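You operate a simulated robot arm through the tools that you are given. There is no shell and no other tool.

Carry out the task below with a simulated robot arm. There is one attempt and no reset: what you move stays moved.

JOB
Take the medium slip and leave it on the orange notebook. Then open the locker door, take the roller wash can and leave it on the small wavy notebook, then shut the door. Then put the green oil can on the table top away on the stand floor. Then press the jog paddle three times. Then press the reset key three times. Then turn the batch dial to 4 pcs. Then close the bearing drawer. Then open the belt drawer, put the purple belt on the table deck away inside and shut the drawer again. Then open the waste drawer. The order counts. Set down upright: roller wash can, green oil can.

The check looks at the end state, three seconds after you hand in, the way a careful person would. Anything else that was tipped, shoved, dropped, spilled or broken makes it a failure.

ROBOT AND FRAMES
A 6-joint arm with a two-finger parallel gripper on a trunk, on a base that moves. Base frame: it is fixed to the floor where the robot stands at the start and does not move with it; the origin is under the middle of the robot, x ahead of it, y to its left, z up. Lengths are in mm, angles in rad, forces in N, time in s.
It reaches about 1347 mm from its shoulder. Its first joint turns from -2.897 to 2.897 rad. Places, roughly: batch dial [-2700, 1300, 900]; bearing drawer [-4800, 2000, 700]; belt drawer [-4900, 2400, 700]; drawer belts [-5000, 2400, 700]; green oil can [-2000, 2250, 1000]; jog paddle [-2500, 1600, 1000]; locker door [-600, 1000, 600]; medium slip [500, -250, 1000]; orange notebook [-1750, -1000, 1000]; purple belt (20x7x3 cm) [-1400, 5000, 900]; reset key [-2700, 1400, 900]; roller wash can [-750, 1000, 500]; small wavy notebook [750, 3750, 250]; stand floor (24x76 cm) [-140, 7120, 160]; waste drawer [-4900, 2900, 700]. Payload 3.91 kg.
The tool frame sits at the grasp point between the pads (the TCP): z along the fingers, y along the line on which they close. The tips reach 30 mm beyond it. Largest opening 110 mm; finger width 20, thickness 10; the body of the gripper, 48 by 112 mm, starts 55 mm behind the TCP.
Orientation is that of the tool frame in the base frame, as a unit quaternion [x, y, z, w]. With the fingers straight down and closing along the base's y, the tool's x points along the base's -x, its y along +y and its z along -z.

CONTROLS
- The arm moves only by the tool send_rows. Its argument "increments" is text: rows parted by semicolons, each of 7 numbers parted by spaces: the opening in per cent of the stroke, from 0 (shut) to 100 (fully open), then the shift along the tool's x, y, z in mm, then the turn, a rotation vector about the tool's x, y, z in rad. In form: grip x y z wx wy wz; .... A call has 1 to 20 rows; each row is the pose to reach, as a shift and turn from the pose commanded when the call began, along the tool's axes at that moment. Each row takes 0.2 s and may step no farther than 50 mm and 0.15 rad from the row before; otherwise, or with a gripper value out of range, the whole call is refused. A pose out of reach is approached as far as the arm can. The call stops where the force on the tool passes 40 N (or 10 N more than at its start, if that is more) or the arm is blocked; 0.2 s more then pass. The fingers move at their own pace (about 108 mm/s each) and stop on an object; they squeeze with about 22 N. The grip force told is the motor's: it shows also when the fingers shut on nothing. Time passes only in rows, and 0.2 s behind the last, so rows that repeat a pose let the fingers close. It gives the time, the measured TCP pose, the force on the tool (base axes), the opening and the grip force at its end, in the units of the frame above (readings bear some noise), with the torque about the TCP (base axes, N m) and any sound that the robot's microphone picked up, and new pictures: "views" is both (left out), scene, wrist or none.
- Cameras (640 x 400 px; columns grow to the right, rows downward): "scene" is now at [-174.6, 603.3, 1240.9]; the picture's right is [0.00, -0.17, -0.99], its down [-0.36, -0.92, 0.16] and it looks along [-0.93, 0.36, -0.06] (base axes); focal length 214 px, centre (320, 200). "wrist" rides on the gripper at [72, 17, -103] in the tool frame; the picture's right is [-0.23, 0.97, 0.00], its down [-0.76, -0.18, -0.62] and it looks along [-0.61, -0.14, 0.78] (tool axes); focal length 222 px, centre (320, 200). There is no depth. A picture from a camera that has moved, and an enlarged one, comes with that camera's place and axes in the base frame and with its lens. The place of the scene camera against the robot may be out by one fixed shift of up to 18 mm in any direction.
- base_move(legs): drives the robot by 1 to 6 legs, each [ahead, left, turn to the left] in mm, mm and rad, along the robot's own axes; the way and the turn of a leg run together, so that a leg with both is an arc; at most 1500 mm and 3.142 rad a leg. The arm and the cameras ride along, it lands a little off, and it stops where it bumps. It gives what a move gives, and a new picture of the scene camera.
- aim_head(pan, tilt): turns the head with the scene camera to pan (to the left, within 1.396 rad either way) and tilt (down, from -0.506 to 1.204), counted from straight ahead of the robot. It gives what a move gives, and a new picture of the scene camera.
- close_up(camera, box): a new picture of the part [left, top, right, bottom] of that camera's present view, enlarged. It takes no simulated time.
- close_job(): hands the job in; it is judged then, once.

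Nothing tells you exact positions but the pictures and the camera data. Unless the task says otherwise, let go and move clear before handing in.

The tools are called after ">>>" as name(argument=value, ...) on one line, values as JSON. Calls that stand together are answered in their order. send_rows: Moves the arm, as the interface text tells. Its arguments: {"type":"object","properties":{"increments":{"type":"string"},"views":{"type":"string","enum":["both","scene","wrist","none"]}},"required":["increments"]} The other tools are called the same way: base_move (legs) drives the base; aim_head (pan, tilt) turns the head that bears the scene camera; close_up (camera, box) takes an enlarged picture of a part of a camera's view; close_job () hands the job in.

At the start:

```text
clock: 0.0
eef_pos: [-188.9, 540.4, 1117.7]
tcp_rot: [0.0, 1.0, 0.0, 0.0]
contact_force: [0.5, -1.0, 0.3]
moment: [0.01, 0.02, 0.03]
width: 109.9
grasp_force: 0.1
robot x, y, heading: [-0.4, 0.3, 0.0]
head pan, tilt (commanded): [1.4, 1.201]
```

scene: 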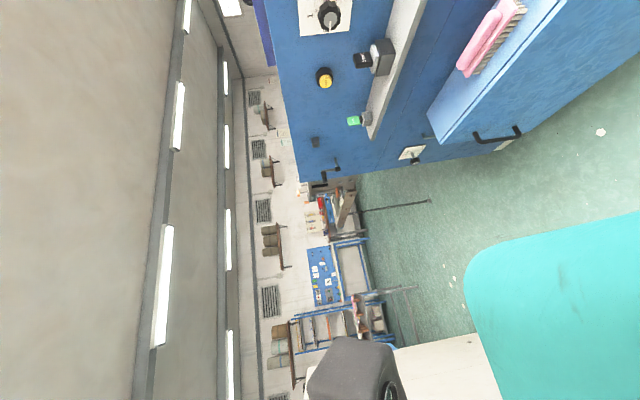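
wrist: 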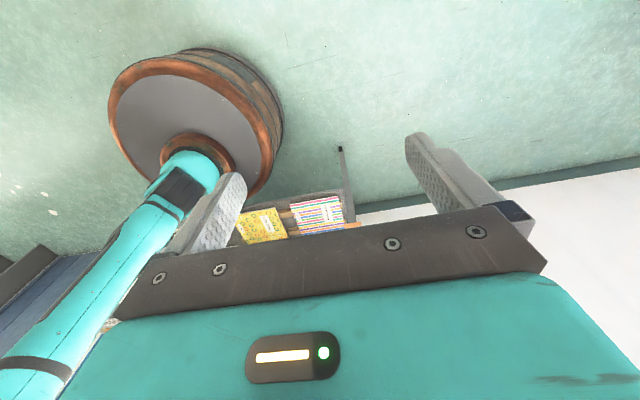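

I see a blue machine panel in a rolled scene view and an open floor below the gripper. First I'll turn the head to learn how the camera is mounted and survey the surroundings.

>>> aim_head(pan=0, tilt=0)

```text
clock: 1.5
eef_pos: [-189.4, 538.9, 1117.9]
tcp_rot: [0.0, 1.0, 0.001, 0.0]
contact_force: [-0.1, 0.6, -0.3]
moment: [0.02, -0.03, 0.02]
width: 109.9
grasp_force: 0.1
robot x, y, heading: [-0.0, -0.2, 0.0]
head pan, tilt (commanded): [0.0, 0.0]
camera scene: at [-74.8, 548.4, 1160.4], right [0.0, -1.0, 0.0], down [-1.0, 0.0, 0.0], along [0.0, 0.0, -1.0], focal length 214 px, centre (320, 200)
```

scene: 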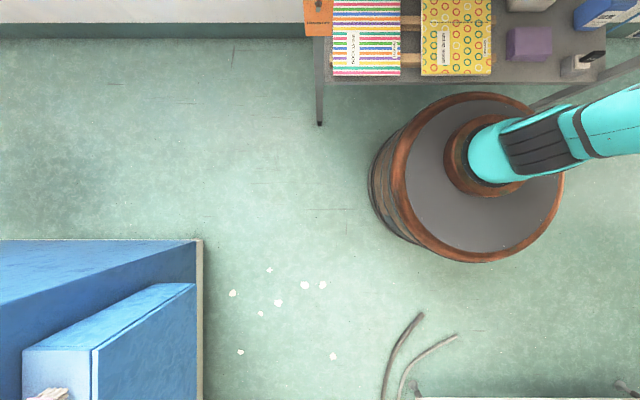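

The head camera looks straight down at pan 0/tilt 0, so it may be riding on the arm. I'll make a small arm motion to find out how it follows.

>>> send_rows(increments="100 0 0 -40 0 0 0; 100 0 0 -80 0 0 0.1; 100 0 0 -80 0 0 0.2", views="both")

```text
clock: 2.3
eef_pos: [-188.3, 539.4, 1198.2]
tcp_rot: [0.1, 0.995, 0.0, 0.0]
contact_force: [0.2, -0.3, 0.2]
moment: [-0.01, -0.03, 0.01]
width: 110.0
grasp_force: 0.1
robot x, y, heading: [-1.5, -0.7, 0.002]
head pan, tilt (commanded): [0.0, 0.0]
camera scene: at [-75.7, 528.1, 1240.9], right [-0.2, -0.98, 0.0], down [-0.98, 0.2, 0.0], along [0.0, 0.0, -1.0], focal length 214 px, centre (320, 200)
camera wrist: at [-255.4, 571.3, 1301.3], right [0.42, 0.91, 0.0], down [0.71, -0.33, 0.62], along [0.57, -0.26, -0.78], focal length 222 px, centre (320, 200)
```

scene: 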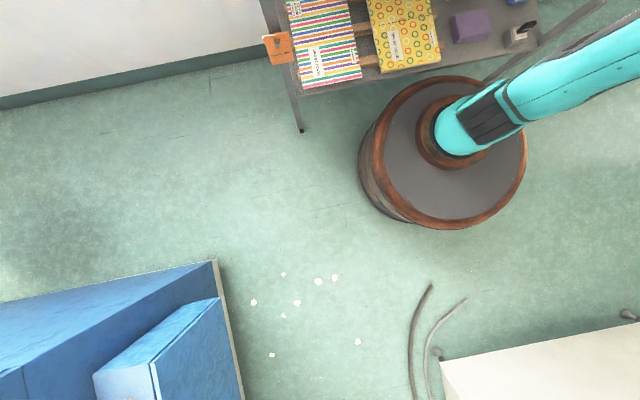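
wrist: 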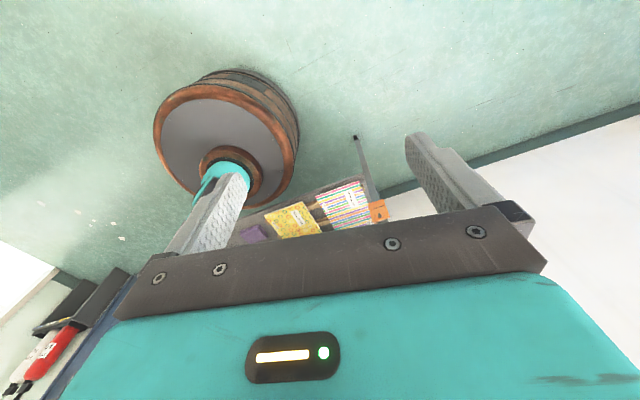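

The scene camera rides on the hand, so both cameras are eye-in-hand. I see a low shelf with notebooks ahead of the robot; next I look to the right and ahead with the head.

>>> aim_head(pan=-1.3, tilt=0)

>>> aim_head(pan=0, tilt=-0.506)

>>> aim_head(pan=1.3, tilt=0)

```text
clock: 3.8
eef_pos: [-187.7, 540.5, 1197.5]
tcp_rot: [0.1, 0.995, 0.001, 0.0]
contact_force: [-0.2, 0.1, -0.1]
moment: [-0.01, 0.03, -0.01]
width: 109.9
grasp_force: 0.1
robot x, y, heading: [-0.1, -1.2, 0.0]
head pan, tilt (commanded): [-1.3, 0.0]
camera scene: at [-92.9, 443.3, 1306.4], right [-0.05, -0.26, 0.96], down [-0.98, 0.2, 0.0], along [-0.19, -0.94, -0.27], focal length 214 px, centre (320, 200)
```

scene: 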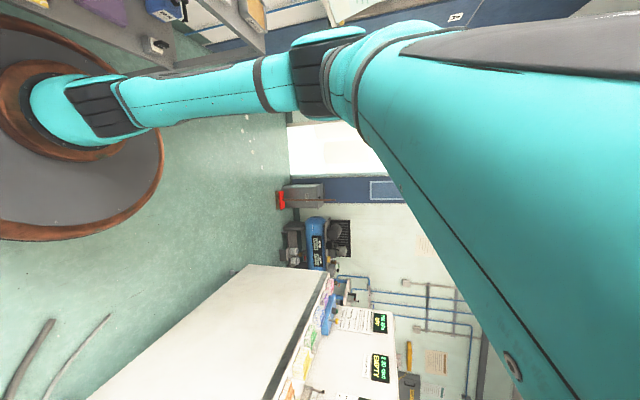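

```text
clock: 5.3
eef_pos: [-187.3, 540.2, 1197.4]
tcp_rot: [0.099, 0.995, 0.001, 0.001]
contact_force: [-0.4, -0.9, 0.3]
moment: [0.01, -0.03, 0.02]
width: 110.0
grasp_force: 0.1
robot x, y, heading: [-0.7, -0.5, 0.002]
head pan, tilt (commanded): [0.0, -0.499]
camera scene: at [-36.4, 520.3, 1263.6], right [-0.2, -0.98, 0.0], down [-0.86, 0.17, -0.48], along [0.47, -0.09, -0.88], focal length 214 px, centre (320, 200)
```

scene: 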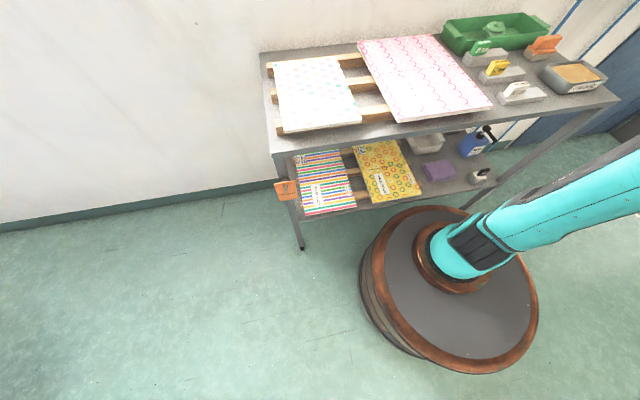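

```text
clock: 6.7
eef_pos: [-187.9, 541.8, 1197.1]
tcp_rot: [0.1, 0.995, 0.001, 0.0]
contact_force: [0.5, 0.2, -0.9]
moment: [0.0, 0.0, -0.02]
width: 110.1
grasp_force: 0.0
robot x, y, heading: [-0.5, -1.5, -0.002]
head pan, tilt (commanded): [1.3, 0.0]
camera scene: at [-58.5, 613.3, 1306.5], right [-0.05, -0.26, -0.96], down [-0.98, 0.2, 0.0], along [0.19, 0.94, -0.27], focal length 214 px, centre (320, 200)
```

scene: 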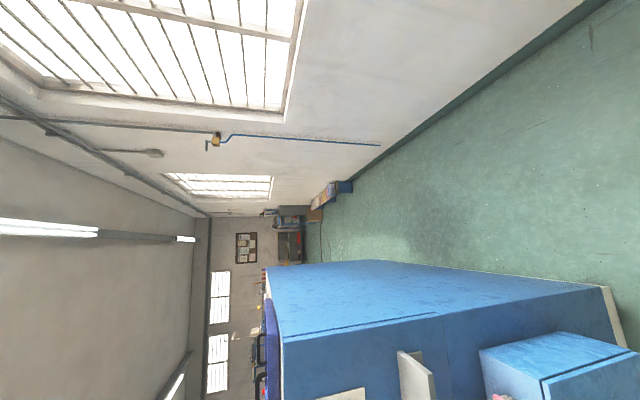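

The rack ahead holds slips in grey holders at its right end. I'll aim the head there and enlarge to identify the "medium slip".

>>> aim_head(pan=-0.5, tilt=-0.506)

>>> close_up(camera="scene", box=[200, 0, 520, 200])

```text
clock: 8.5
eef_pos: [-188.6, 541.4, 1197.4]
tcp_rot: [0.099, 0.995, 0.001, -0.001]
contact_force: [0.3, 0.1, -0.5]
moment: [0.02, 0.01, -0.02]
width: 109.9
grasp_force: 0.1
robot x, y, heading: [1.7, 0.2, 0.0]
head pan, tilt (commanded): [-0.499, -0.499]
camera scene: at [-42.8, 489.0, 1271.7], right [-0.17, -0.86, 0.48], down [-0.91, -0.05, -0.42], along [0.39, -0.51, -0.77], focal length 214 px, centre (320, 200)
```

scene: 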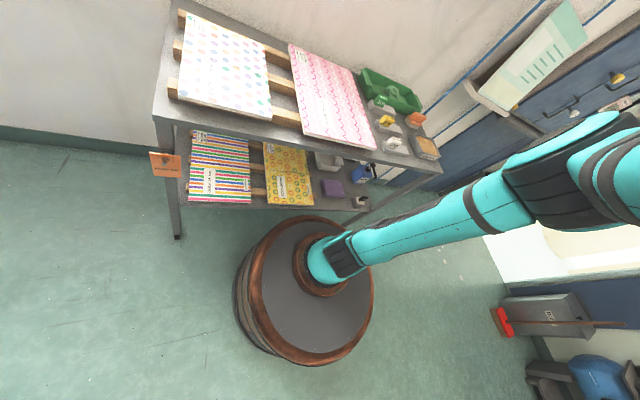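

```text
2.00 times, centred on (360, 100) of scene
camera zoom: at [-42.8, 489.0, 1271.7], right [-0.17, -0.86, 0.48], down [-0.91, -0.05, -0.42], along [0.39, -0.51, -0.77], focal length 429 px, centre (240, 400)
```

zoom: 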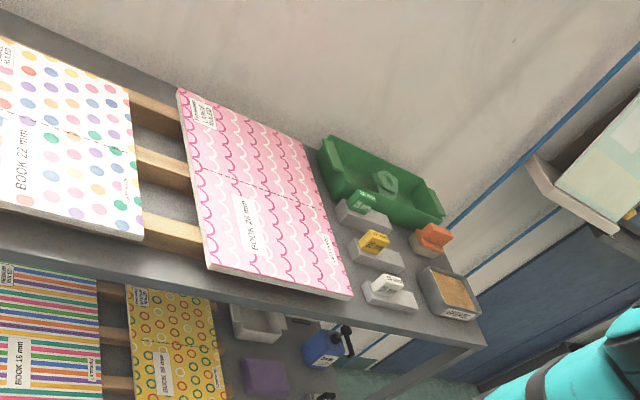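

The slips (green, yellow, white tags in grey holders) are on the rack top ahead of the robot. I'll swing the arm round to hover above the rack for a closer look.

>>> send_rows(increments="100 -43.9 4.8 -6 0 0 -0.02; 100 -87.8 9.7 -12 0 0 -0.04; 100 -131.7 14.5 -18 0 0 -0.06; 100 -175.6 19.4 -24 0 0 -0.08; 100 -219.5 24.2 -30 0 0 -0.1; 100 -263.4 29 -36 0 0 -0.12; 100 -307.3 33.9 -42 0 0 -0.14; 100 -351.2 38.7 -48 0 0 -0.16; 100 -395.1 43.6 -54 0 0 -0.18; 100 -439 48.4 -60 0 0 -0.2", views="none")

>>> aim_head(pan=-0.5, tilt=0)

```text
clock: 10.7
eef_pos: [248.2, 496.5, 1261.4]
tcp_rot: [-0.001, 1.0, 0.001, -0.001]
contact_force: [0.3, -0.9, 1.2]
moment: [0.03, -0.03, -0.04]
width: 110.0
grasp_force: 0.1
robot x, y, heading: [-1.6, 0.0, 0.002]
head pan, tilt (commanded): [-0.499, -0.499]
```

```text
clock: 11.7
eef_pos: [247.4, 498.7, 1260.6]
tcp_rot: [-0.001, 1.0, 0.001, -0.001]
contact_force: [0.1, 0.5, -0.9]
moment: [0.01, 0.01, 0.0]
width: 109.9
grasp_force: 0.1
robot x, y, heading: [-0.3, 1.0, -0.004]
head pan, tilt (commanded): [-0.499, 0.0]
camera scene: at [362.4, 463.3, 1313.7], right [0.0, -0.88, 0.48], down [-1.0, 0.0, 0.0], along [0.0, -0.48, -0.88], focal length 214 px, centre (320, 200)
```

scene: 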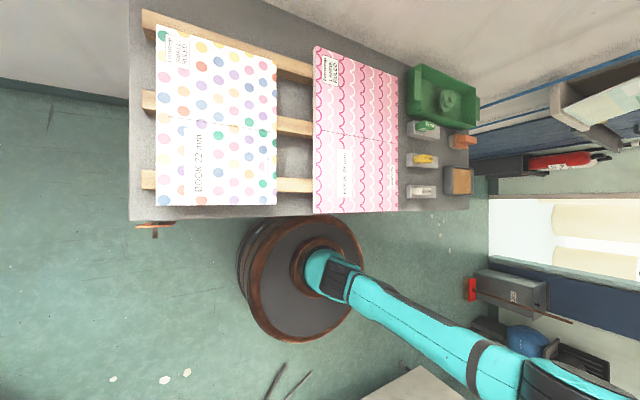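

The slip holders are around (390–510, −106, 900). I'll move above them at z≈1200 and look down.

>>> send_rows(increments="100 -10.9 -43.1 4.3 0 0 0; 100 -21.7 -86.1 8.6 0 0 0; 100 -32.6 -129.2 12.9 0 0 0; 100 -43.4 -172.3 17.1 0 0 0; 100 -54.3 -215.4 21.4 0 0 0; 100 -65.1 -258.4 25.7 0 0 0; 100 -76 -301.5 30 0 0 0; 100 -86.9 -344.6 34.3 0 0 0; 100 -97.7 -387.6 38.6 0 0 0; 100 -108.6 -430.7 42.9 0 0 0; 100 -119.4 -473.8 47.1 0 0 0; 100 -130.3 -516.9 51.4 0 0 0; 100 -141.1 -559.9 55.7 0 0 0; 100 -152 -603 60 0 0 0", views="none")

>>> aim_head(pan=0, tilt=0.3)

>>> close_up(camera="scene", box=[160, 100, 480, 300])

```text
clock: 14.7
eef_pos: [402.5, -102.6, 1197.3]
tcp_rot: [0.0, 1.0, 0.001, 0.0]
contact_force: [-0.7, -0.1, 0.4]
moment: [-0.01, -0.07, -0.03]
width: 110.0
grasp_force: 0.0
robot x, y, heading: [-0.2, 0.1, 0.002]
head pan, tilt (commanded): [-0.499, 0.0]
```

```text
clock: 15.6
eef_pos: [402.4, -101.3, 1196.9]
tcp_rot: [0.0, 1.0, 0.001, 0.0]
contact_force: [0.1, 0.1, 0.4]
moment: [0.03, 0.0, -0.03]
width: 110.4
grasp_force: 0.1
robot x, y, heading: [-1.3, -0.3, 0.003]
head pan, tilt (commanded): [0.0, 0.3]
camera scene: at [489.2, -93.1, 1235.6], right [0.0, -1.0, 0.0], down [-0.96, 0.0, 0.3], along [-0.3, 0.0, -0.96], focal length 214 px, centre (320, 200)
```

scene: 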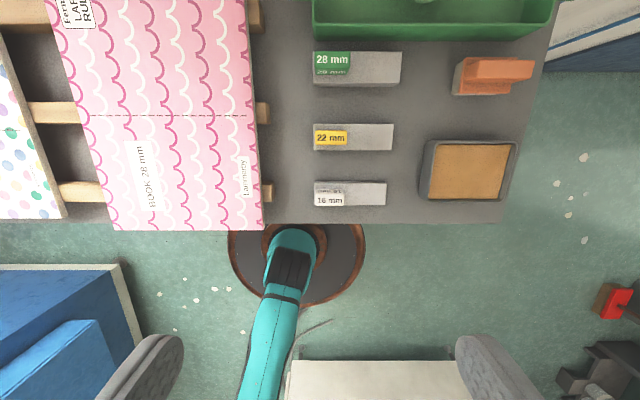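

```text
2.00 times, centred on (320, 200) of scene
camera zoom: at [489.2, -93.1, 1235.6], right [0.0, -1.0, 0.0], down [-0.96, 0.0, 0.3], along [-0.3, 0.0, -0.96], focal length 429 px, centre (320, 200)
```

zoom: 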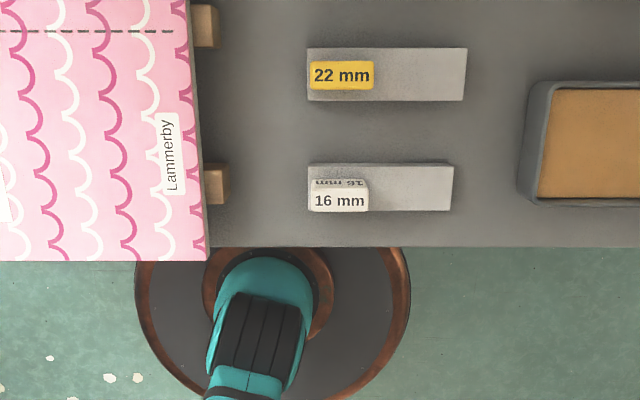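

The slips are gauge-like blocks marked 16, 22 and 28 mm, so the medium one is the yellow 22 mm. I'll look at its shape with the wrist camera and closer views.

>>> send_rows(increments="100 0 0 0 0 0 0", views="wrist")

>>> aim_head(pan=0, tilt=0.7)

```text
clock: 16.0
eef_pos: [403.6, -101.7, 1195.9]
tcp_rot: [0.0, 1.0, 0.001, 0.0]
contact_force: [-0.2, 0.0, 0.5]
moment: [0.0, 0.04, -0.01]
width: 110.1
grasp_force: 0.1
robot x, y, heading: [0.4, -0.4, 0.003]
head pan, tilt (commanded): [0.0, 0.3]
camera wrist: at [330.2, -86.2, 1299.3], right [0.23, 0.97, 0.0], down [0.76, -0.18, 0.62], along [0.61, -0.14, -0.78], focal length 222 px, centre (320, 200)
```

wrist: 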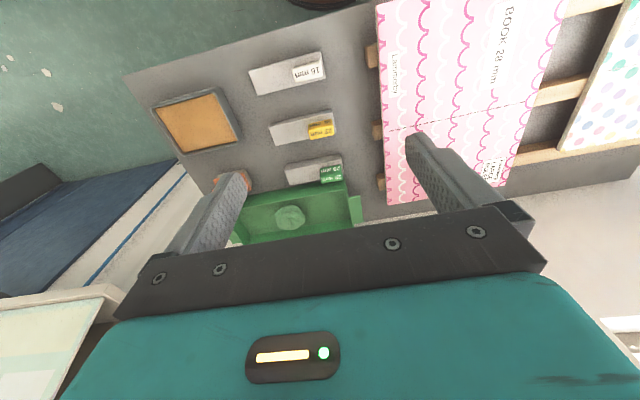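

```text
clock: 16.9
eef_pos: [403.2, -102.8, 1196.1]
tcp_rot: [0.0, 1.0, 0.001, 0.0]
contact_force: [0.6, 0.1, -0.1]
moment: [-0.03, 0.0, -0.02]
width: 109.8
grasp_force: 0.1
robot x, y, heading: [-1.4, -3.1, 0.002]
head pan, tilt (commanded): [0.0, 0.7]
camera scene: at [453.2, -93.2, 1243.9], right [0.0, -1.0, 0.0], down [-0.77, 0.0, 0.64], along [-0.64, 0.0, -0.77], focal length 214 px, centre (320, 200)
```

scene: 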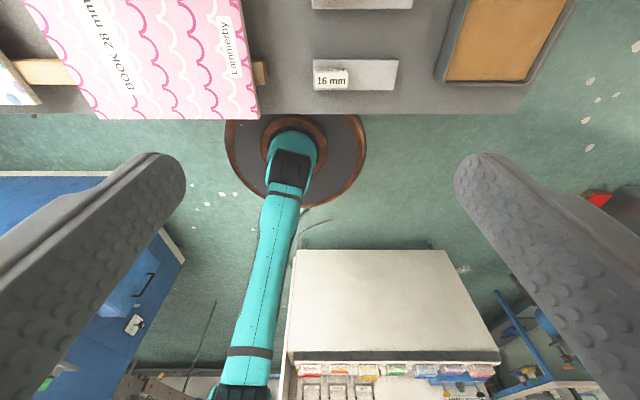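

I can see the fingertips in the scene camera, and they appear offset from prediction, so I'll calibrate the camera shift by closing the gripper and zooming on the tips.

>>> send_rows(increments="0 0 0 0 0 0 0; 0 0 0 0 0 0 0; 0 0 0 0 0 0 0; 0 0 0 0 0 0 0", views="both")

>>> close_up(camera="scene", box=[240, 100, 400, 200])

>>> close_up(camera="wrist", box=[240, 80, 400, 180])

>>> aim_head(pan=0, tilt=1.1)

>>> close_up(camera="scene", box=[240, 0, 400, 100])

```text
clock: 17.9
eef_pos: [401.9, -101.9, 1195.9]
tcp_rot: [0.0, 1.0, 0.001, 0.0]
contact_force: [-0.5, -0.5, -0.2]
moment: [-0.03, 0.01, -0.01]
width: 0.0
grasp_force: 21.9
robot x, y, heading: [-1.5, -2.6, -0.002]
head pan, tilt (commanded): [0.0, 0.7]
camera scene: at [453.1, -93.2, 1244.0], right [0.0, -1.0, 0.0], down [-0.76, 0.0, 0.64], along [-0.64, 0.0, -0.76], focal length 214 px, centre (320, 200)
camera wrist: at [330.2, -86.2, 1299.3], right [0.23, 0.97, 0.0], down [0.76, -0.18, 0.62], along [0.61, -0.14, -0.78], focal length 222 px, centre (320, 200)
```

scene: 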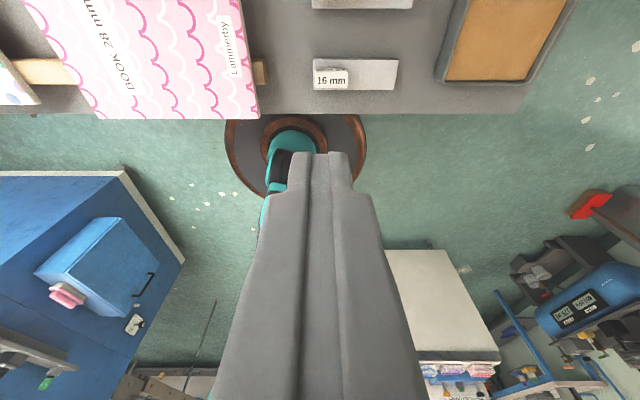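
wrist: 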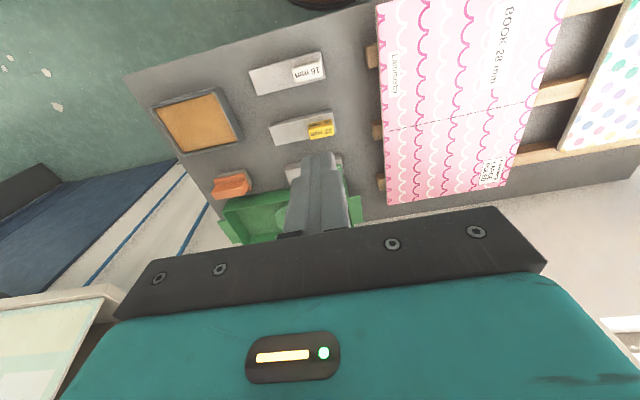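

```text
4.00 times, centred on (320, 150) of scene
camera zoom: at [453.1, -93.2, 1244.0], right [0.0, -1.0, 0.0], down [-0.76, 0.0, 0.64], along [-0.64, 0.0, -0.76], focal length 858 px, centre (320, 400)
```

zoom: 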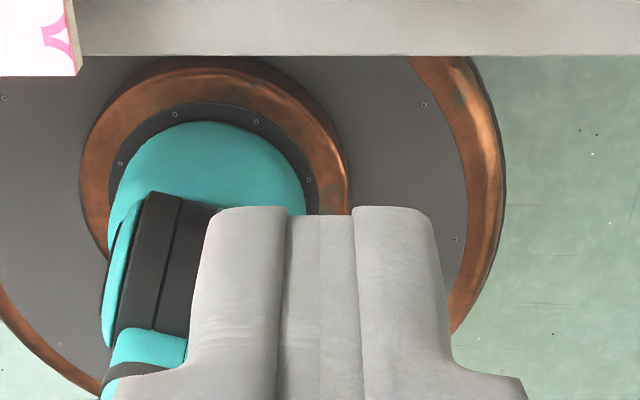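

```text
4.00 times, centred on (320, 130) of wrist
camera zoom: at [330.2, -86.2, 1299.3], right [0.23, 0.97, 0.0], down [0.76, -0.18, 0.62], along [0.61, -0.14, -0.78], focal length 888 px, centre (320, 480)
```

zoom: 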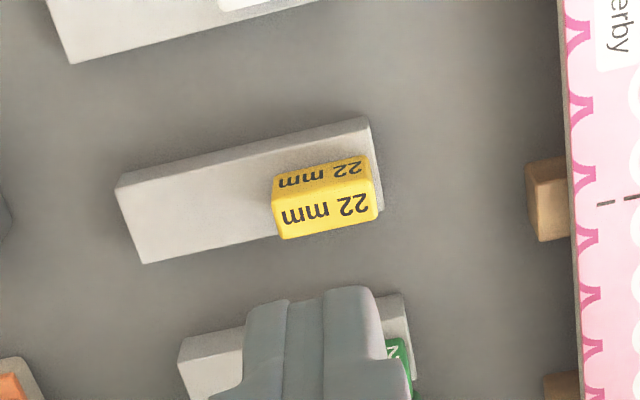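

```text
clock: 18.7
eef_pos: [402.0, -102.2, 1197.0]
tcp_rot: [0.0, 1.0, 0.001, 0.0]
contact_force: [-0.3, 0.0, -0.2]
moment: [-0.01, 0.0, 0.02]
width: 0.0
grasp_force: 21.8
robot x, y, heading: [0.6, -0.8, -0.002]
head pan, tilt (commanded): [0.0, 1.1]
camera scene: at [423.1, -93.2, 1265.7], right [0.0, -1.0, 0.0], down [-0.45, 0.0, 0.89], along [-0.89, 0.0, -0.45], focal length 214 px, centre (320, 200)
```

scene: 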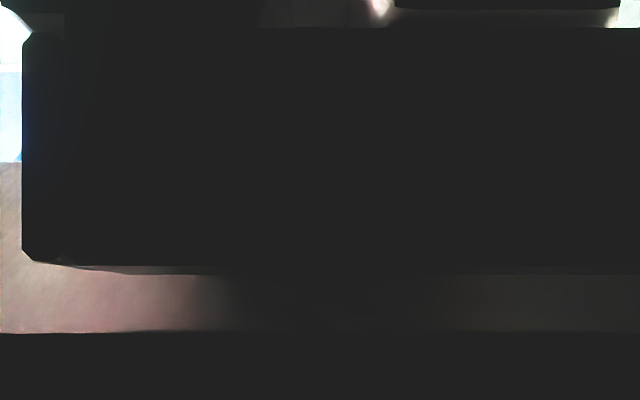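

```text
4.00 times, centred on (320, 50) of scene
camera zoom: at [423.1, -93.2, 1265.7], right [0.0, -1.0, 0.0], down [-0.45, 0.0, 0.89], along [-0.89, 0.0, -0.45], focal length 858 px, centre (320, 800)
```

zoom: 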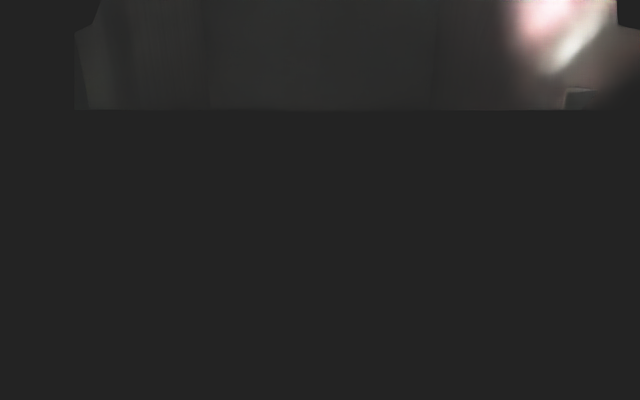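

The medium slip (yellow "22 mm") is a grey block with a yellow tab, centred near (477, −151), tab top near z≈928. I'll turn the gripper 90° to close across its width and hover above it.

>>> send_rows(increments="55 -6.8 -4.5 0 0 0 0.1428; 55 -13.6 -8.9 0 0 0 0.2856; 55 -20.5 -13.4 0 0 0 0.4284; 55 -27.3 -17.8 0 0 0 0.5712; 55 -34.1 -22.3 0 0 0 0.714; 55 -40.9 -26.7 0 0 0 0.8568; 55 -47.7 -31.2 0 0 0 0.9996; 55 -54.5 -35.6 0 0 0 1.1424; 55 -61.4 -40.1 0 0 0 1.2852; 55 -68.2 -44.5 0 0 0 1.428; 55 -75 -49 0 0 0 1.5708; 55 -75 -49 40 0 0 1.5708; 55 -75 -49 80 0 0 1.5708; 55 -75 -49 120 0 0 1.5708", views="wrist")

>>> aim_head(pan=0, tilt=0.6)

```text
clock: 21.7
eef_pos: [479.1, -151.9, 1077.5]
tcp_rot: [0.707, 0.707, 0.0, -0.001]
contact_force: [-0.8, 1.1, -0.4]
moment: [0.01, 0.01, 0.0]
width: 60.3
grasp_force: 0.1
robot x, y, heading: [-1.7, -3.8, -0.002]
head pan, tilt (commanded): [0.0, 1.1]
camera wrist: at [494.7, -79.4, 1181.2], right [0.97, -0.23, 0.0], down [-0.18, -0.76, 0.62], along [-0.14, -0.61, -0.78], focal length 222 px, centre (320, 200)
```

wrist: 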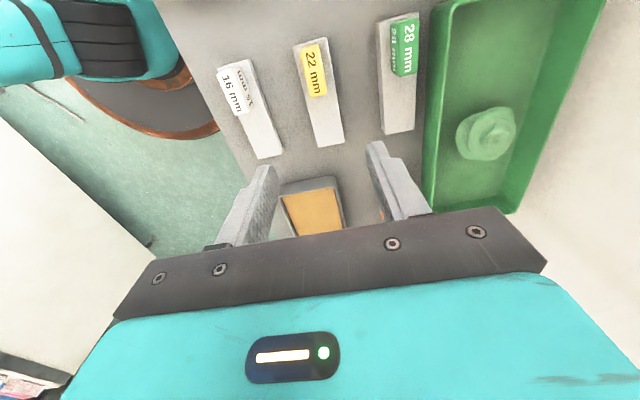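

```text
clock: 22.7
eef_pos: [478.7, -151.4, 1078.6]
tcp_rot: [0.708, 0.707, 0.0, -0.001]
contact_force: [-0.2, 0.2, 0.2]
moment: [0.03, -0.02, -0.04]
width: 60.5
grasp_force: 0.0
robot x, y, heading: [0.5, -1.9, -0.002]
head pan, tilt (commanded): [0.0, 0.6]
camera scene: at [482.2, -196.7, 1122.8], right [-1.0, 0.0, 0.0], down [0.0, 0.82, 0.57], along [0.0, 0.57, -0.82], focal length 214 px, centre (320, 200)
```

scene: 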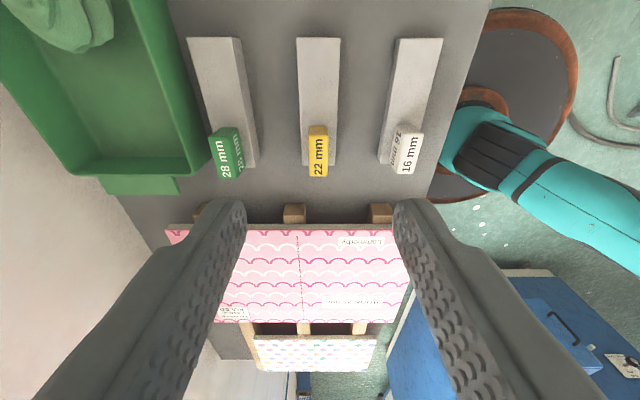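

The block's −y end is near y≈−213, width about 35 mm, and the camera shift seems fixed in base axes (about +3.5, +9, +7). I'll zoom both cameras to get the block and table heights precisely.

>>> close_up(camera="scene", box=[240, 20, 400, 120])

>>> close_up(camera="scene", box=[240, 100, 400, 200])

>>> close_up(camera="wrist", box=[240, 30, 400, 130])

>>> close_up(camera="wrist", box=[240, 110, 400, 210])

```text
4.00 times, centred on (320, 70) of scene
camera zoom: at [482.2, -196.7, 1122.8], right [-1.0, 0.0, 0.0], down [0.0, 0.82, 0.57], along [0.0, 0.57, -0.82], focal length 858 px, centre (320, 720)
```

zoom: 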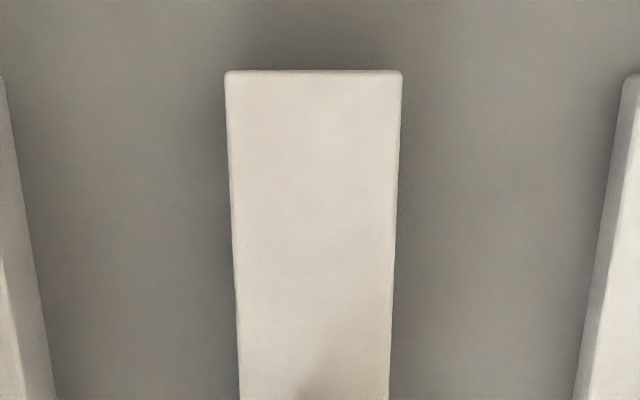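

```text
4.00 times, centred on (320, 150) of scene
camera zoom: at [482.2, -196.7, 1122.8], right [-1.0, 0.0, 0.0], down [0.0, 0.82, 0.57], along [0.0, 0.57, -0.82], focal length 858 px, centre (320, 400)
```

zoom: 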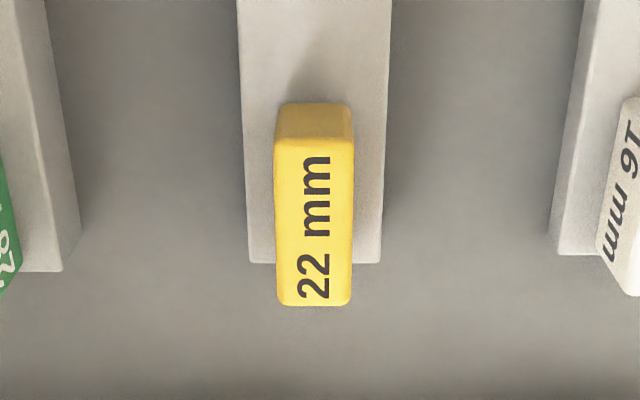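

```text
4.00 times, centred on (320, 80) of wrist
camera zoom: at [494.8, -79.4, 1181.7], right [0.97, -0.23, 0.0], down [-0.18, -0.76, 0.62], along [-0.14, -0.61, -0.78], focal length 888 px, centre (320, 680)
```

zoom: 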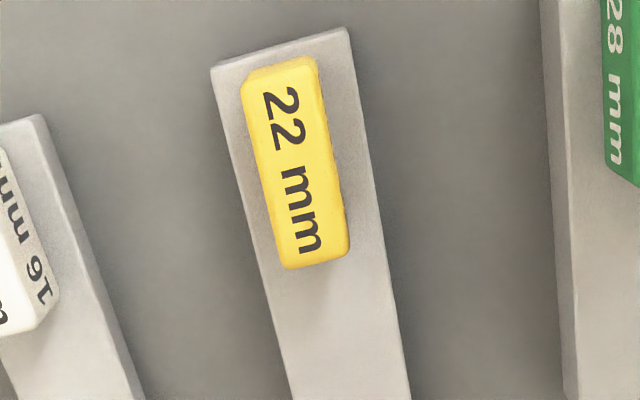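

```text
4.00 times, centred on (320, 160) of wrist
camera zoom: at [494.8, -79.4, 1181.7], right [0.97, -0.23, 0.0], down [-0.18, -0.76, 0.62], along [-0.14, -0.61, -0.78], focal length 888 px, centre (320, 360)
```

zoom: 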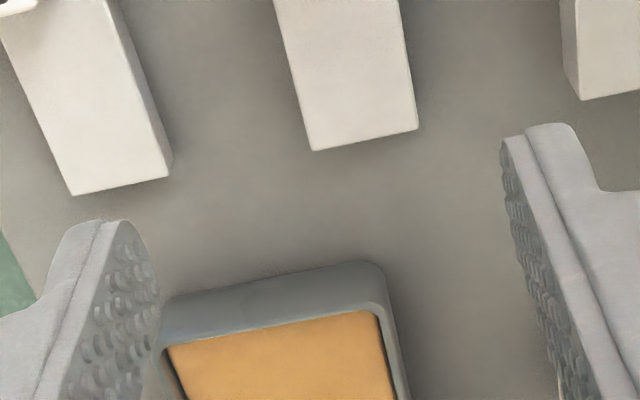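

The medium slip is at x≈480, y from −217 to −94, top z≈885, about 38 mm wide. I'll descend over its centre with the fingers straddling it, stopping short to check.

>>> send_rows(increments="55 -0.3 0.3 45 0 0 0; 55 -0.7 0.7 90 0 0 0; 55 -1 1 130 0 0 0; 55 -1.3 1.3 155 0 0 0; 55 -1.3 1.3 163 0 0 0; 55 -1.3 1.3 163 0 0 0", views="both")

>>> close_up(camera="wrist", box=[220, 80, 420, 205])

```text
clock: 24.1
eef_pos: [477.5, -153.0, 917.3]
tcp_rot: [0.708, 0.707, 0.001, -0.002]
contact_force: [-0.1, 0.8, 0.4]
moment: [-0.02, -0.03, 0.02]
width: 60.3
grasp_force: 0.1
robot x, y, heading: [2.0, 1.0, 0.001]
head pan, tilt (commanded): [0.0, 0.6]
camera scene: at [482.5, -199.0, 960.4], right [-1.0, 0.0, 0.0], down [0.0, 0.82, 0.57], along [0.0, 0.57, -0.82], focal length 214 px, centre (320, 200)
camera wrist: at [495.1, -81.7, 1019.3], right [0.97, -0.23, 0.0], down [-0.18, -0.76, 0.62], along [-0.14, -0.61, -0.78], focal length 222 px, centre (320, 200)
```

scene: 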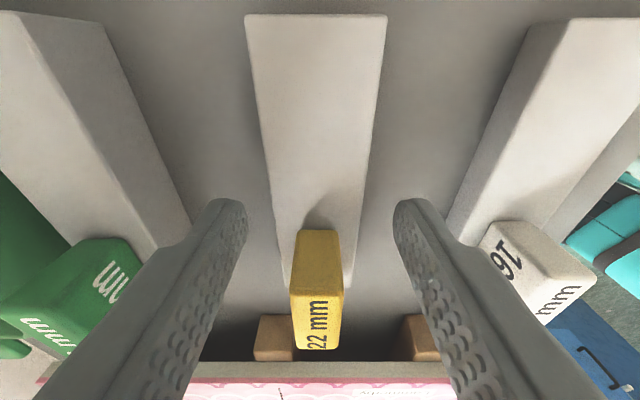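
wrist: 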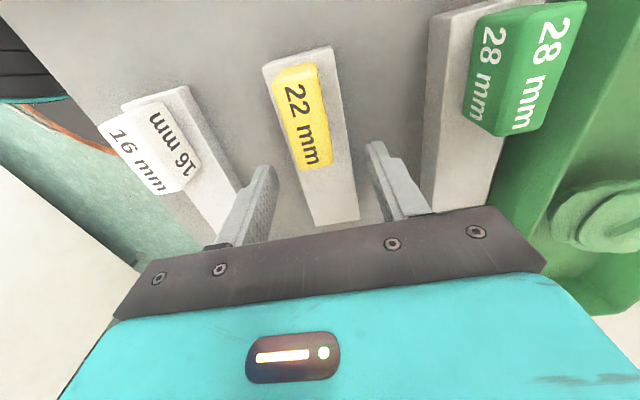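

```text
3.20 times, centred on (320, 142) of wrist
camera zoom: at [495.1, -81.7, 1019.3], right [0.97, -0.23, 0.0], down [-0.18, -0.76, 0.62], along [-0.14, -0.61, -0.78], focal length 711 px, centre (320, 384)
```

zoom: 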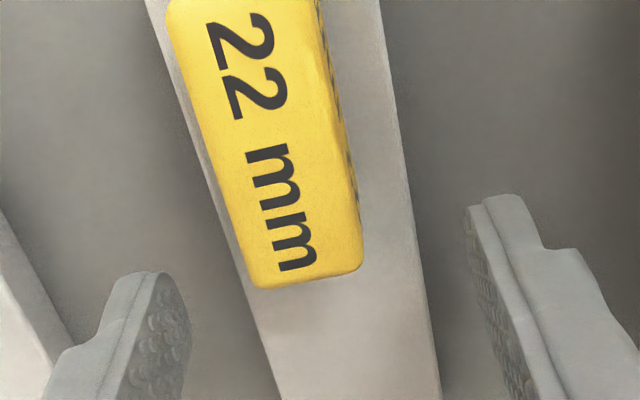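

The fingers straddle the block evenly, and its top is at about z 883. I'll go down 18 mm more and close.

>>> send_rows(increments="55 0 1 9 0 0 0; 55 0 1 18 0 0 0; 0 0 1 18 0 0 0; 0 0 1 18 0 0 0; 0 0 1 18 0 0 0", views="both")

```text
clock: 25.3
eef_pos: [481.5, -152.4, 898.3]
tcp_rot: [0.707, 0.707, 0.0, -0.001]
contact_force: [0.1, 0.1, 0.9]
moment: [0.0, -0.04, 0.03]
width: 39.6
grasp_force: 22.4
robot x, y, heading: [2.6, 1.0, 0.003]
head pan, tilt (commanded): [0.0, 0.6]
camera scene: at [484.8, -199.1, 942.3], right [-1.0, 0.0, 0.0], down [0.0, 0.82, 0.57], along [0.0, 0.57, -0.82], focal length 214 px, centre (320, 200)
camera wrist: at [497.4, -81.8, 1001.2], right [0.97, -0.23, 0.0], down [-0.18, -0.76, 0.62], along [-0.14, -0.61, -0.78], focal length 222 px, centre (320, 200)
```

scene: 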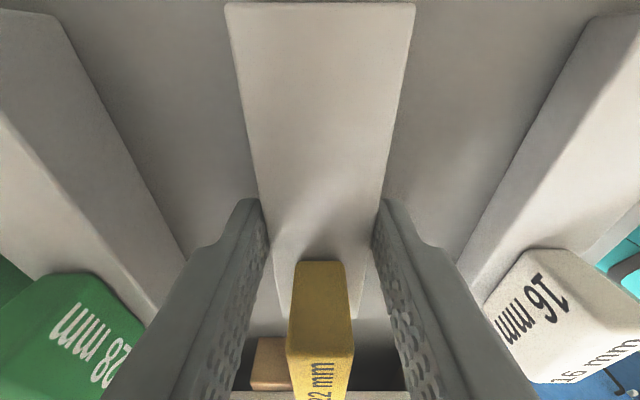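
wrist: 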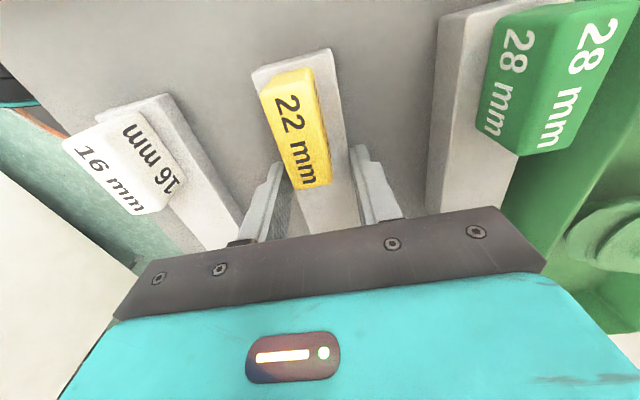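

Gripped at 39.6 mm. I'll lift it straight up and check it stays level.

>>> send_rows(increments="0 0 0 -15 0 0 0; 0 0 0 -40 0 0 0; 0 0 0 -80 0 0 0; 0 0 0 -120 0 0 0; 0 0 0 -160 0 0 0; 0 0 0 -200 0 0 0; 0 0 0 -230 0 0 0", views="both")

```text
clock: 26.9
eef_pos: [479.9, -153.9, 1128.4]
tcp_rot: [0.707, 0.707, 0.001, 0.0]
contact_force: [-0.2, 0.4, -1.5]
moment: [0.02, 0.02, 0.04]
width: 39.6
grasp_force: 22.3
robot x, y, heading: [-1.2, 0.0, -0.0]
head pan, tilt (commanded): [0.0, 0.6]
camera scene: at [483.4, -199.2, 1173.2], right [-1.0, 0.0, 0.0], down [0.0, 0.82, 0.57], along [0.0, 0.57, -0.82], focal length 214 px, centre (320, 200)
camera wrist: at [496.1, -81.8, 1232.1], right [0.97, -0.23, 0.0], down [-0.18, -0.76, 0.62], along [-0.14, -0.61, -0.78], focal length 222 px, centre (320, 200)
```

scene: 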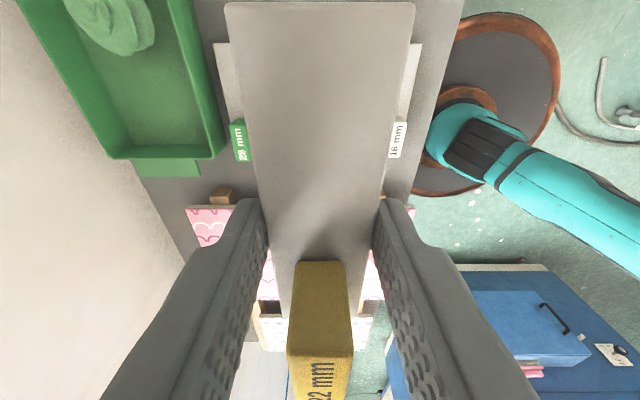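
wrist: 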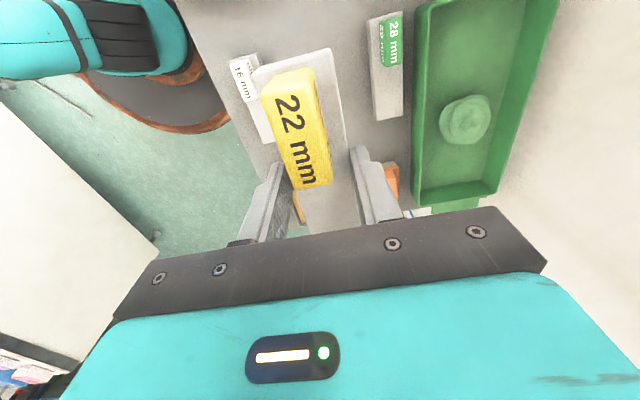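

The slip is held level. Next I need a route to the orange notebook around (−1750, −1000); I'll look around for obstacles and see where the elbow is.

>>> aim_head(pan=-0.9, tilt=0.3)

>>> aim_head(pan=-1.39, tilt=-0.3)

```text
clock: 28.1
eef_pos: [479.8, -153.8, 1128.8]
tcp_rot: [0.707, 0.707, 0.001, -0.001]
contact_force: [-0.1, 0.2, -1.3]
moment: [-0.04, 0.01, 0.01]
width: 39.4
grasp_force: 21.3
robot x, y, heading: [-1.6, 1.8, -0.0]
head pan, tilt (commanded): [-0.901, 0.3]
camera scene: at [410.3, -226.7, 1203.0], right [-0.62, 0.0, 0.78], down [0.23, 0.95, 0.19], along [-0.75, 0.3, -0.59], focal length 214 px, centre (320, 200)
```

scene: 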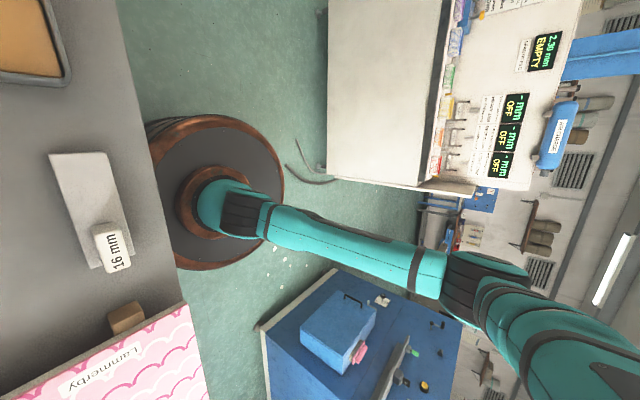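

```text
clock: 29.1
eef_pos: [479.2, -154.0, 1129.8]
tcp_rot: [0.707, 0.708, 0.001, -0.001]
contact_force: [0.1, 0.6, -1.5]
moment: [0.02, 0.01, 0.0]
width: 39.3
grasp_force: 21.9
robot x, y, heading: [0.2, -1.3, 0.002]
head pan, tilt (commanded): [-1.389, -0.3]
camera scene: at [406.1, -279.9, 1246.8], right [-0.18, 0.0, 0.98], down [-0.29, 0.96, -0.05], along [-0.94, -0.29, -0.17], focal length 214 px, centre (320, 200)
```

scene: 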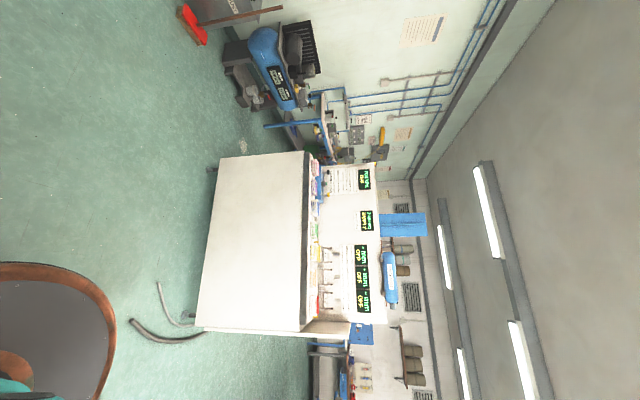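

A white bench with display panels stands behind the robot, and the blue machine is on the left. I'll raise the arm for a bird's-eye map.

>>> send_rows(increments="0 0 0 -45 0 0 0; 0 0 0 -90 0 0 0; 0 0 0 -135 0 0 0; 0 0 0 -180 0 0 0; 0 0 0 -225 0 0 0; 0 0 0 -270 0 0 0; 0 0 0 -315 0 0 0; 0 0 0 -360 0 0 0", views="none")

>>> aim_head(pan=-1.0, tilt=-0.2)

>>> aim_head(pan=-1.0, tilt=0.6)

>>> aim_head(pan=-1.35, tilt=0.1)

```text
clock: 30.9
eef_pos: [483.0, -152.6, 1307.0]
tcp_rot: [0.706, 0.708, 0.001, 0.003]
contact_force: [-0.4, -0.1, -2.2]
moment: [-0.01, -0.04, -0.02]
width: 39.2
grasp_force: 22.1
out of reach, approached as far as the arm can: row 5, 6, 7, 8
robot x, y, heading: [-2.3, -2.9, 0.003]
head pan, tilt (commanded): [-1.389, -0.3]
```

```text
clock: 31.7
eef_pos: [481.6, -152.6, 1305.8]
tcp_rot: [0.707, 0.707, 0.001, 0.003]
contact_force: [-0.1, 0.0, -0.9]
moment: [-0.01, -0.01, 0.02]
width: 39.4
grasp_force: 21.8
robot x, y, heading: [0.2, 1.4, 0.001]
head pan, tilt (commanded): [-1.0, -0.201]
camera scene: at [416.0, -270.8, 1393.5], right [-0.54, 0.0, 0.84], down [-0.17, 0.98, -0.11], along [-0.82, -0.2, -0.53], focal length 214 px, centre (320, 200)
```

scene: 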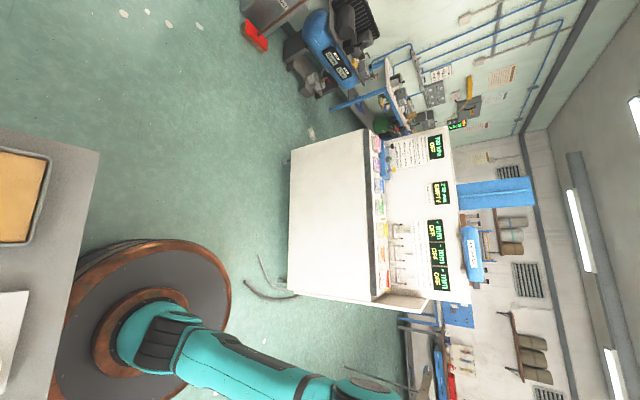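

```text
clock: 32.9
eef_pos: [483.3, -153.6, 1305.4]
tcp_rot: [0.707, 0.707, 0.001, 0.003]
contact_force: [0.9, 0.3, -1.6]
moment: [-0.01, 0.04, -0.03]
width: 39.6
grasp_force: 21.6
robot x, y, heading: [-0.0, -1.5, -0.0]
head pan, tilt (commanded): [-1.0, 0.6]
camera scene: at [411.7, -198.2, 1390.5], right [-0.55, 0.0, 0.84], down [0.47, 0.83, 0.31], along [-0.69, 0.56, -0.45], focal length 214 px, centre (320, 200)
```

scene: 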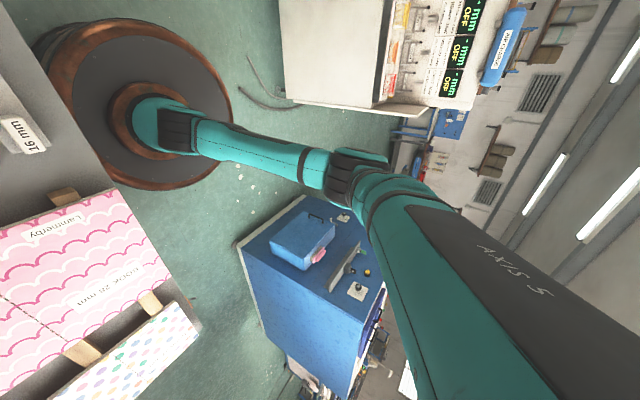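

```text
clock: 33.8
eef_pos: [483.1, -152.1, 1305.9]
tcp_rot: [0.707, 0.707, 0.001, 0.002]
contact_force: [-0.1, 0.5, -1.7]
moment: [-0.02, -0.01, 0.0]
width: 39.3
grasp_force: 21.9
robot x, y, heading: [0.5, 0.7, 0.002]
head pan, tilt (commanded): [-1.349, 0.099]
camera scene: at [396.1, -244.2, 1418.0], right [-0.23, 0.0, 0.97], down [0.1, 0.99, 0.02], along [-0.97, 0.1, -0.23], focal length 214 px, centre (320, 200)
```

scene: 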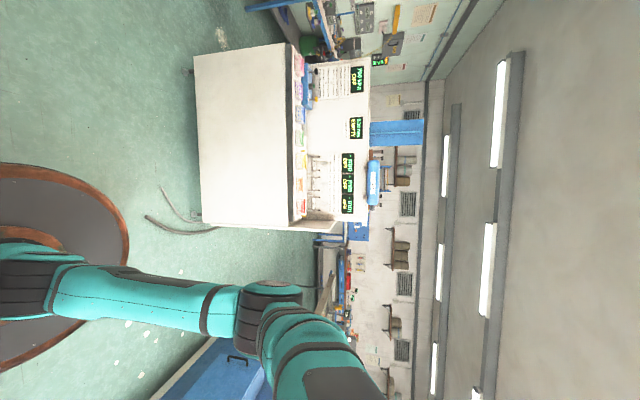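

I'll zoom on the white bench to see what's on its top.

>>> close_up(camera="scene", box=[190, 30, 398, 160])

>>> close_up(camera="scene", box=[190, 110, 398, 240])

>>> close_up(camera="scene", box=[240, 0, 448, 130])

```text
3.08 times, centred on (294, 95) of scene
camera zoom: at [396.1, -244.2, 1418.0], right [-0.23, 0.0, 0.97], down [0.1, 0.99, 0.02], along [-0.97, 0.1, -0.23], focal length 660 px, centre (400, 523)
```

zoom: 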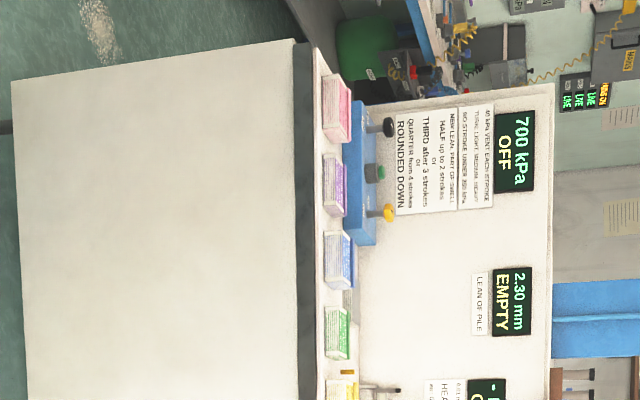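

```text
3.08 times, centred on (294, 175) of scene
camera zoom: at [396.1, -244.2, 1418.0], right [-0.23, 0.0, 0.97], down [0.1, 0.99, 0.02], along [-0.97, 0.1, -0.23], focal length 660 px, centre (400, 277)
```

zoom: 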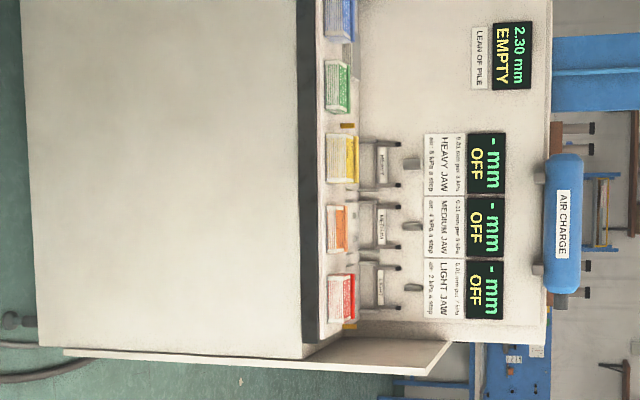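

```text
3.08 times, centred on (344, 65) of scene
camera zoom: at [396.1, -244.2, 1418.0], right [-0.23, 0.0, 0.97], down [0.1, 0.99, 0.02], along [-0.97, 0.1, -0.23], focal length 660 px, centre (246, 615)
```

zoom: 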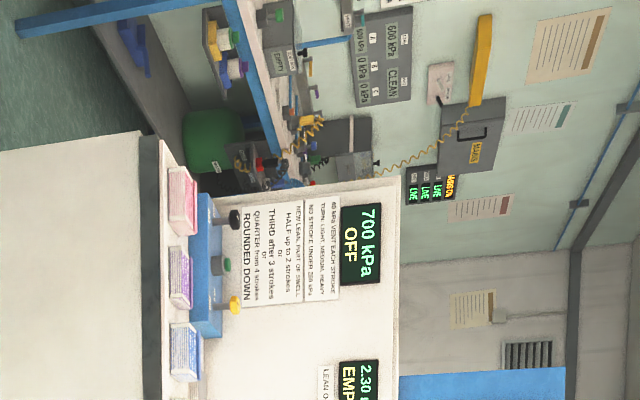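

An orange item is on the bench's front ledge near (−1050, −206, 925), but the rough place (−1750, −1000) is behind that bench, so I must look around it. Let me view the floor to the right (−y) before driving.

>>> aim_head(pan=-0.3, tilt=-0.506)

>>> aim_head(pan=-1.0, tilt=-0.506)

```text
clock: 35.1
eef_pos: [482.0, -153.5, 1306.2]
tcp_rot: [0.707, 0.707, 0.001, 0.002]
contact_force: [0.5, 0.5, -1.3]
moment: [0.0, -0.02, -0.03]
width: 39.4
grasp_force: 22.3
robot x, y, heading: [1.9, 1.3, -0.005]
head pan, tilt (commanded): [-0.3, -0.499]
camera scene: at [466.3, -293.4, 1374.7], right [-0.96, 0.0, 0.29], down [-0.14, 0.88, -0.46], along [-0.26, -0.48, -0.84], focal length 214 px, centre (320, 200)
```

scene: 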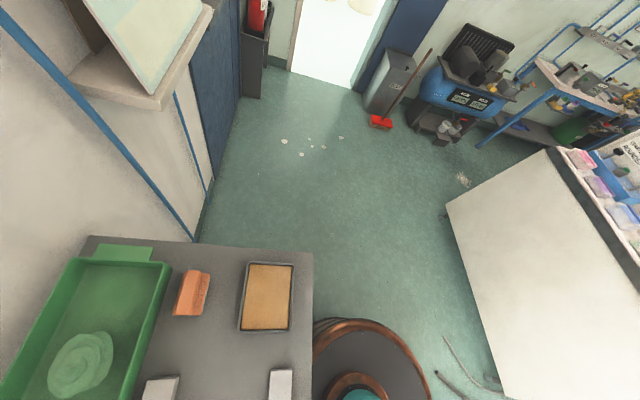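

```text
clock: 36.2
eef_pos: [483.4, -152.3, 1306.7]
tcp_rot: [0.707, 0.707, 0.002, 0.003]
contact_force: [-0.5, -0.9, -1.6]
moment: [-0.04, -0.03, -0.02]
width: 39.5
grasp_force: 21.6
robot x, y, heading: [-1.0, -2.0, -0.002]
head pan, tilt (commanded): [-1.0, -0.499]
camera scene: at [429.7, -293.4, 1402.3], right [-0.55, 0.0, 0.84], down [-0.4, 0.88, -0.26], along [-0.74, -0.48, -0.48], focal length 214 px, centre (320, 200)
```

scene: 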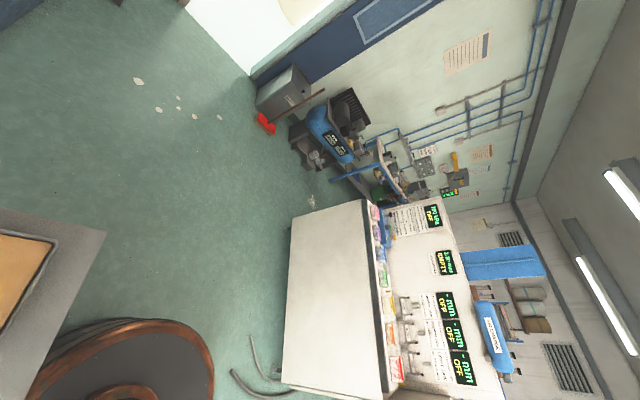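

The aisle between the bench's −y end (y≈−1210) and the wall equipment (y≈−2100) looks wide enough. I'll turn right in place, then drive toward (−600, −1650) to see behind the bench.

>>> base_move(legs=[[0, 0, -1.92]])

```text
clock: 41.2
eef_pos: [-313.3, -396.9, 1305.8]
tcp_rot: [0.984, -0.18, -0.001, 0.002]
contact_force: [-0.1, 0.0, -1.7]
moment: [-0.01, 0.0, -0.01]
width: 40.1
grasp_force: 22.2
robot x, y, heading: [-0.0, -0.8, -1.931]
head pan, tilt (commanded): [-1.0, -0.499]
camera scene: at [-429.7, -281.5, 1402.3], right [0.19, 0.51, 0.84], down [0.96, 0.06, -0.26], along [-0.19, 0.86, -0.48], focal length 214 px, centre (320, 200)
```

scene: 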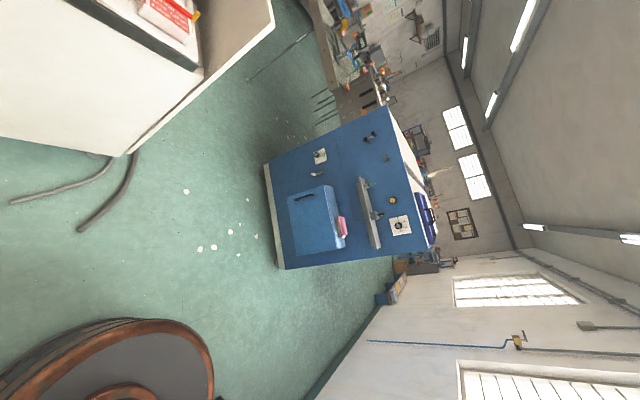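

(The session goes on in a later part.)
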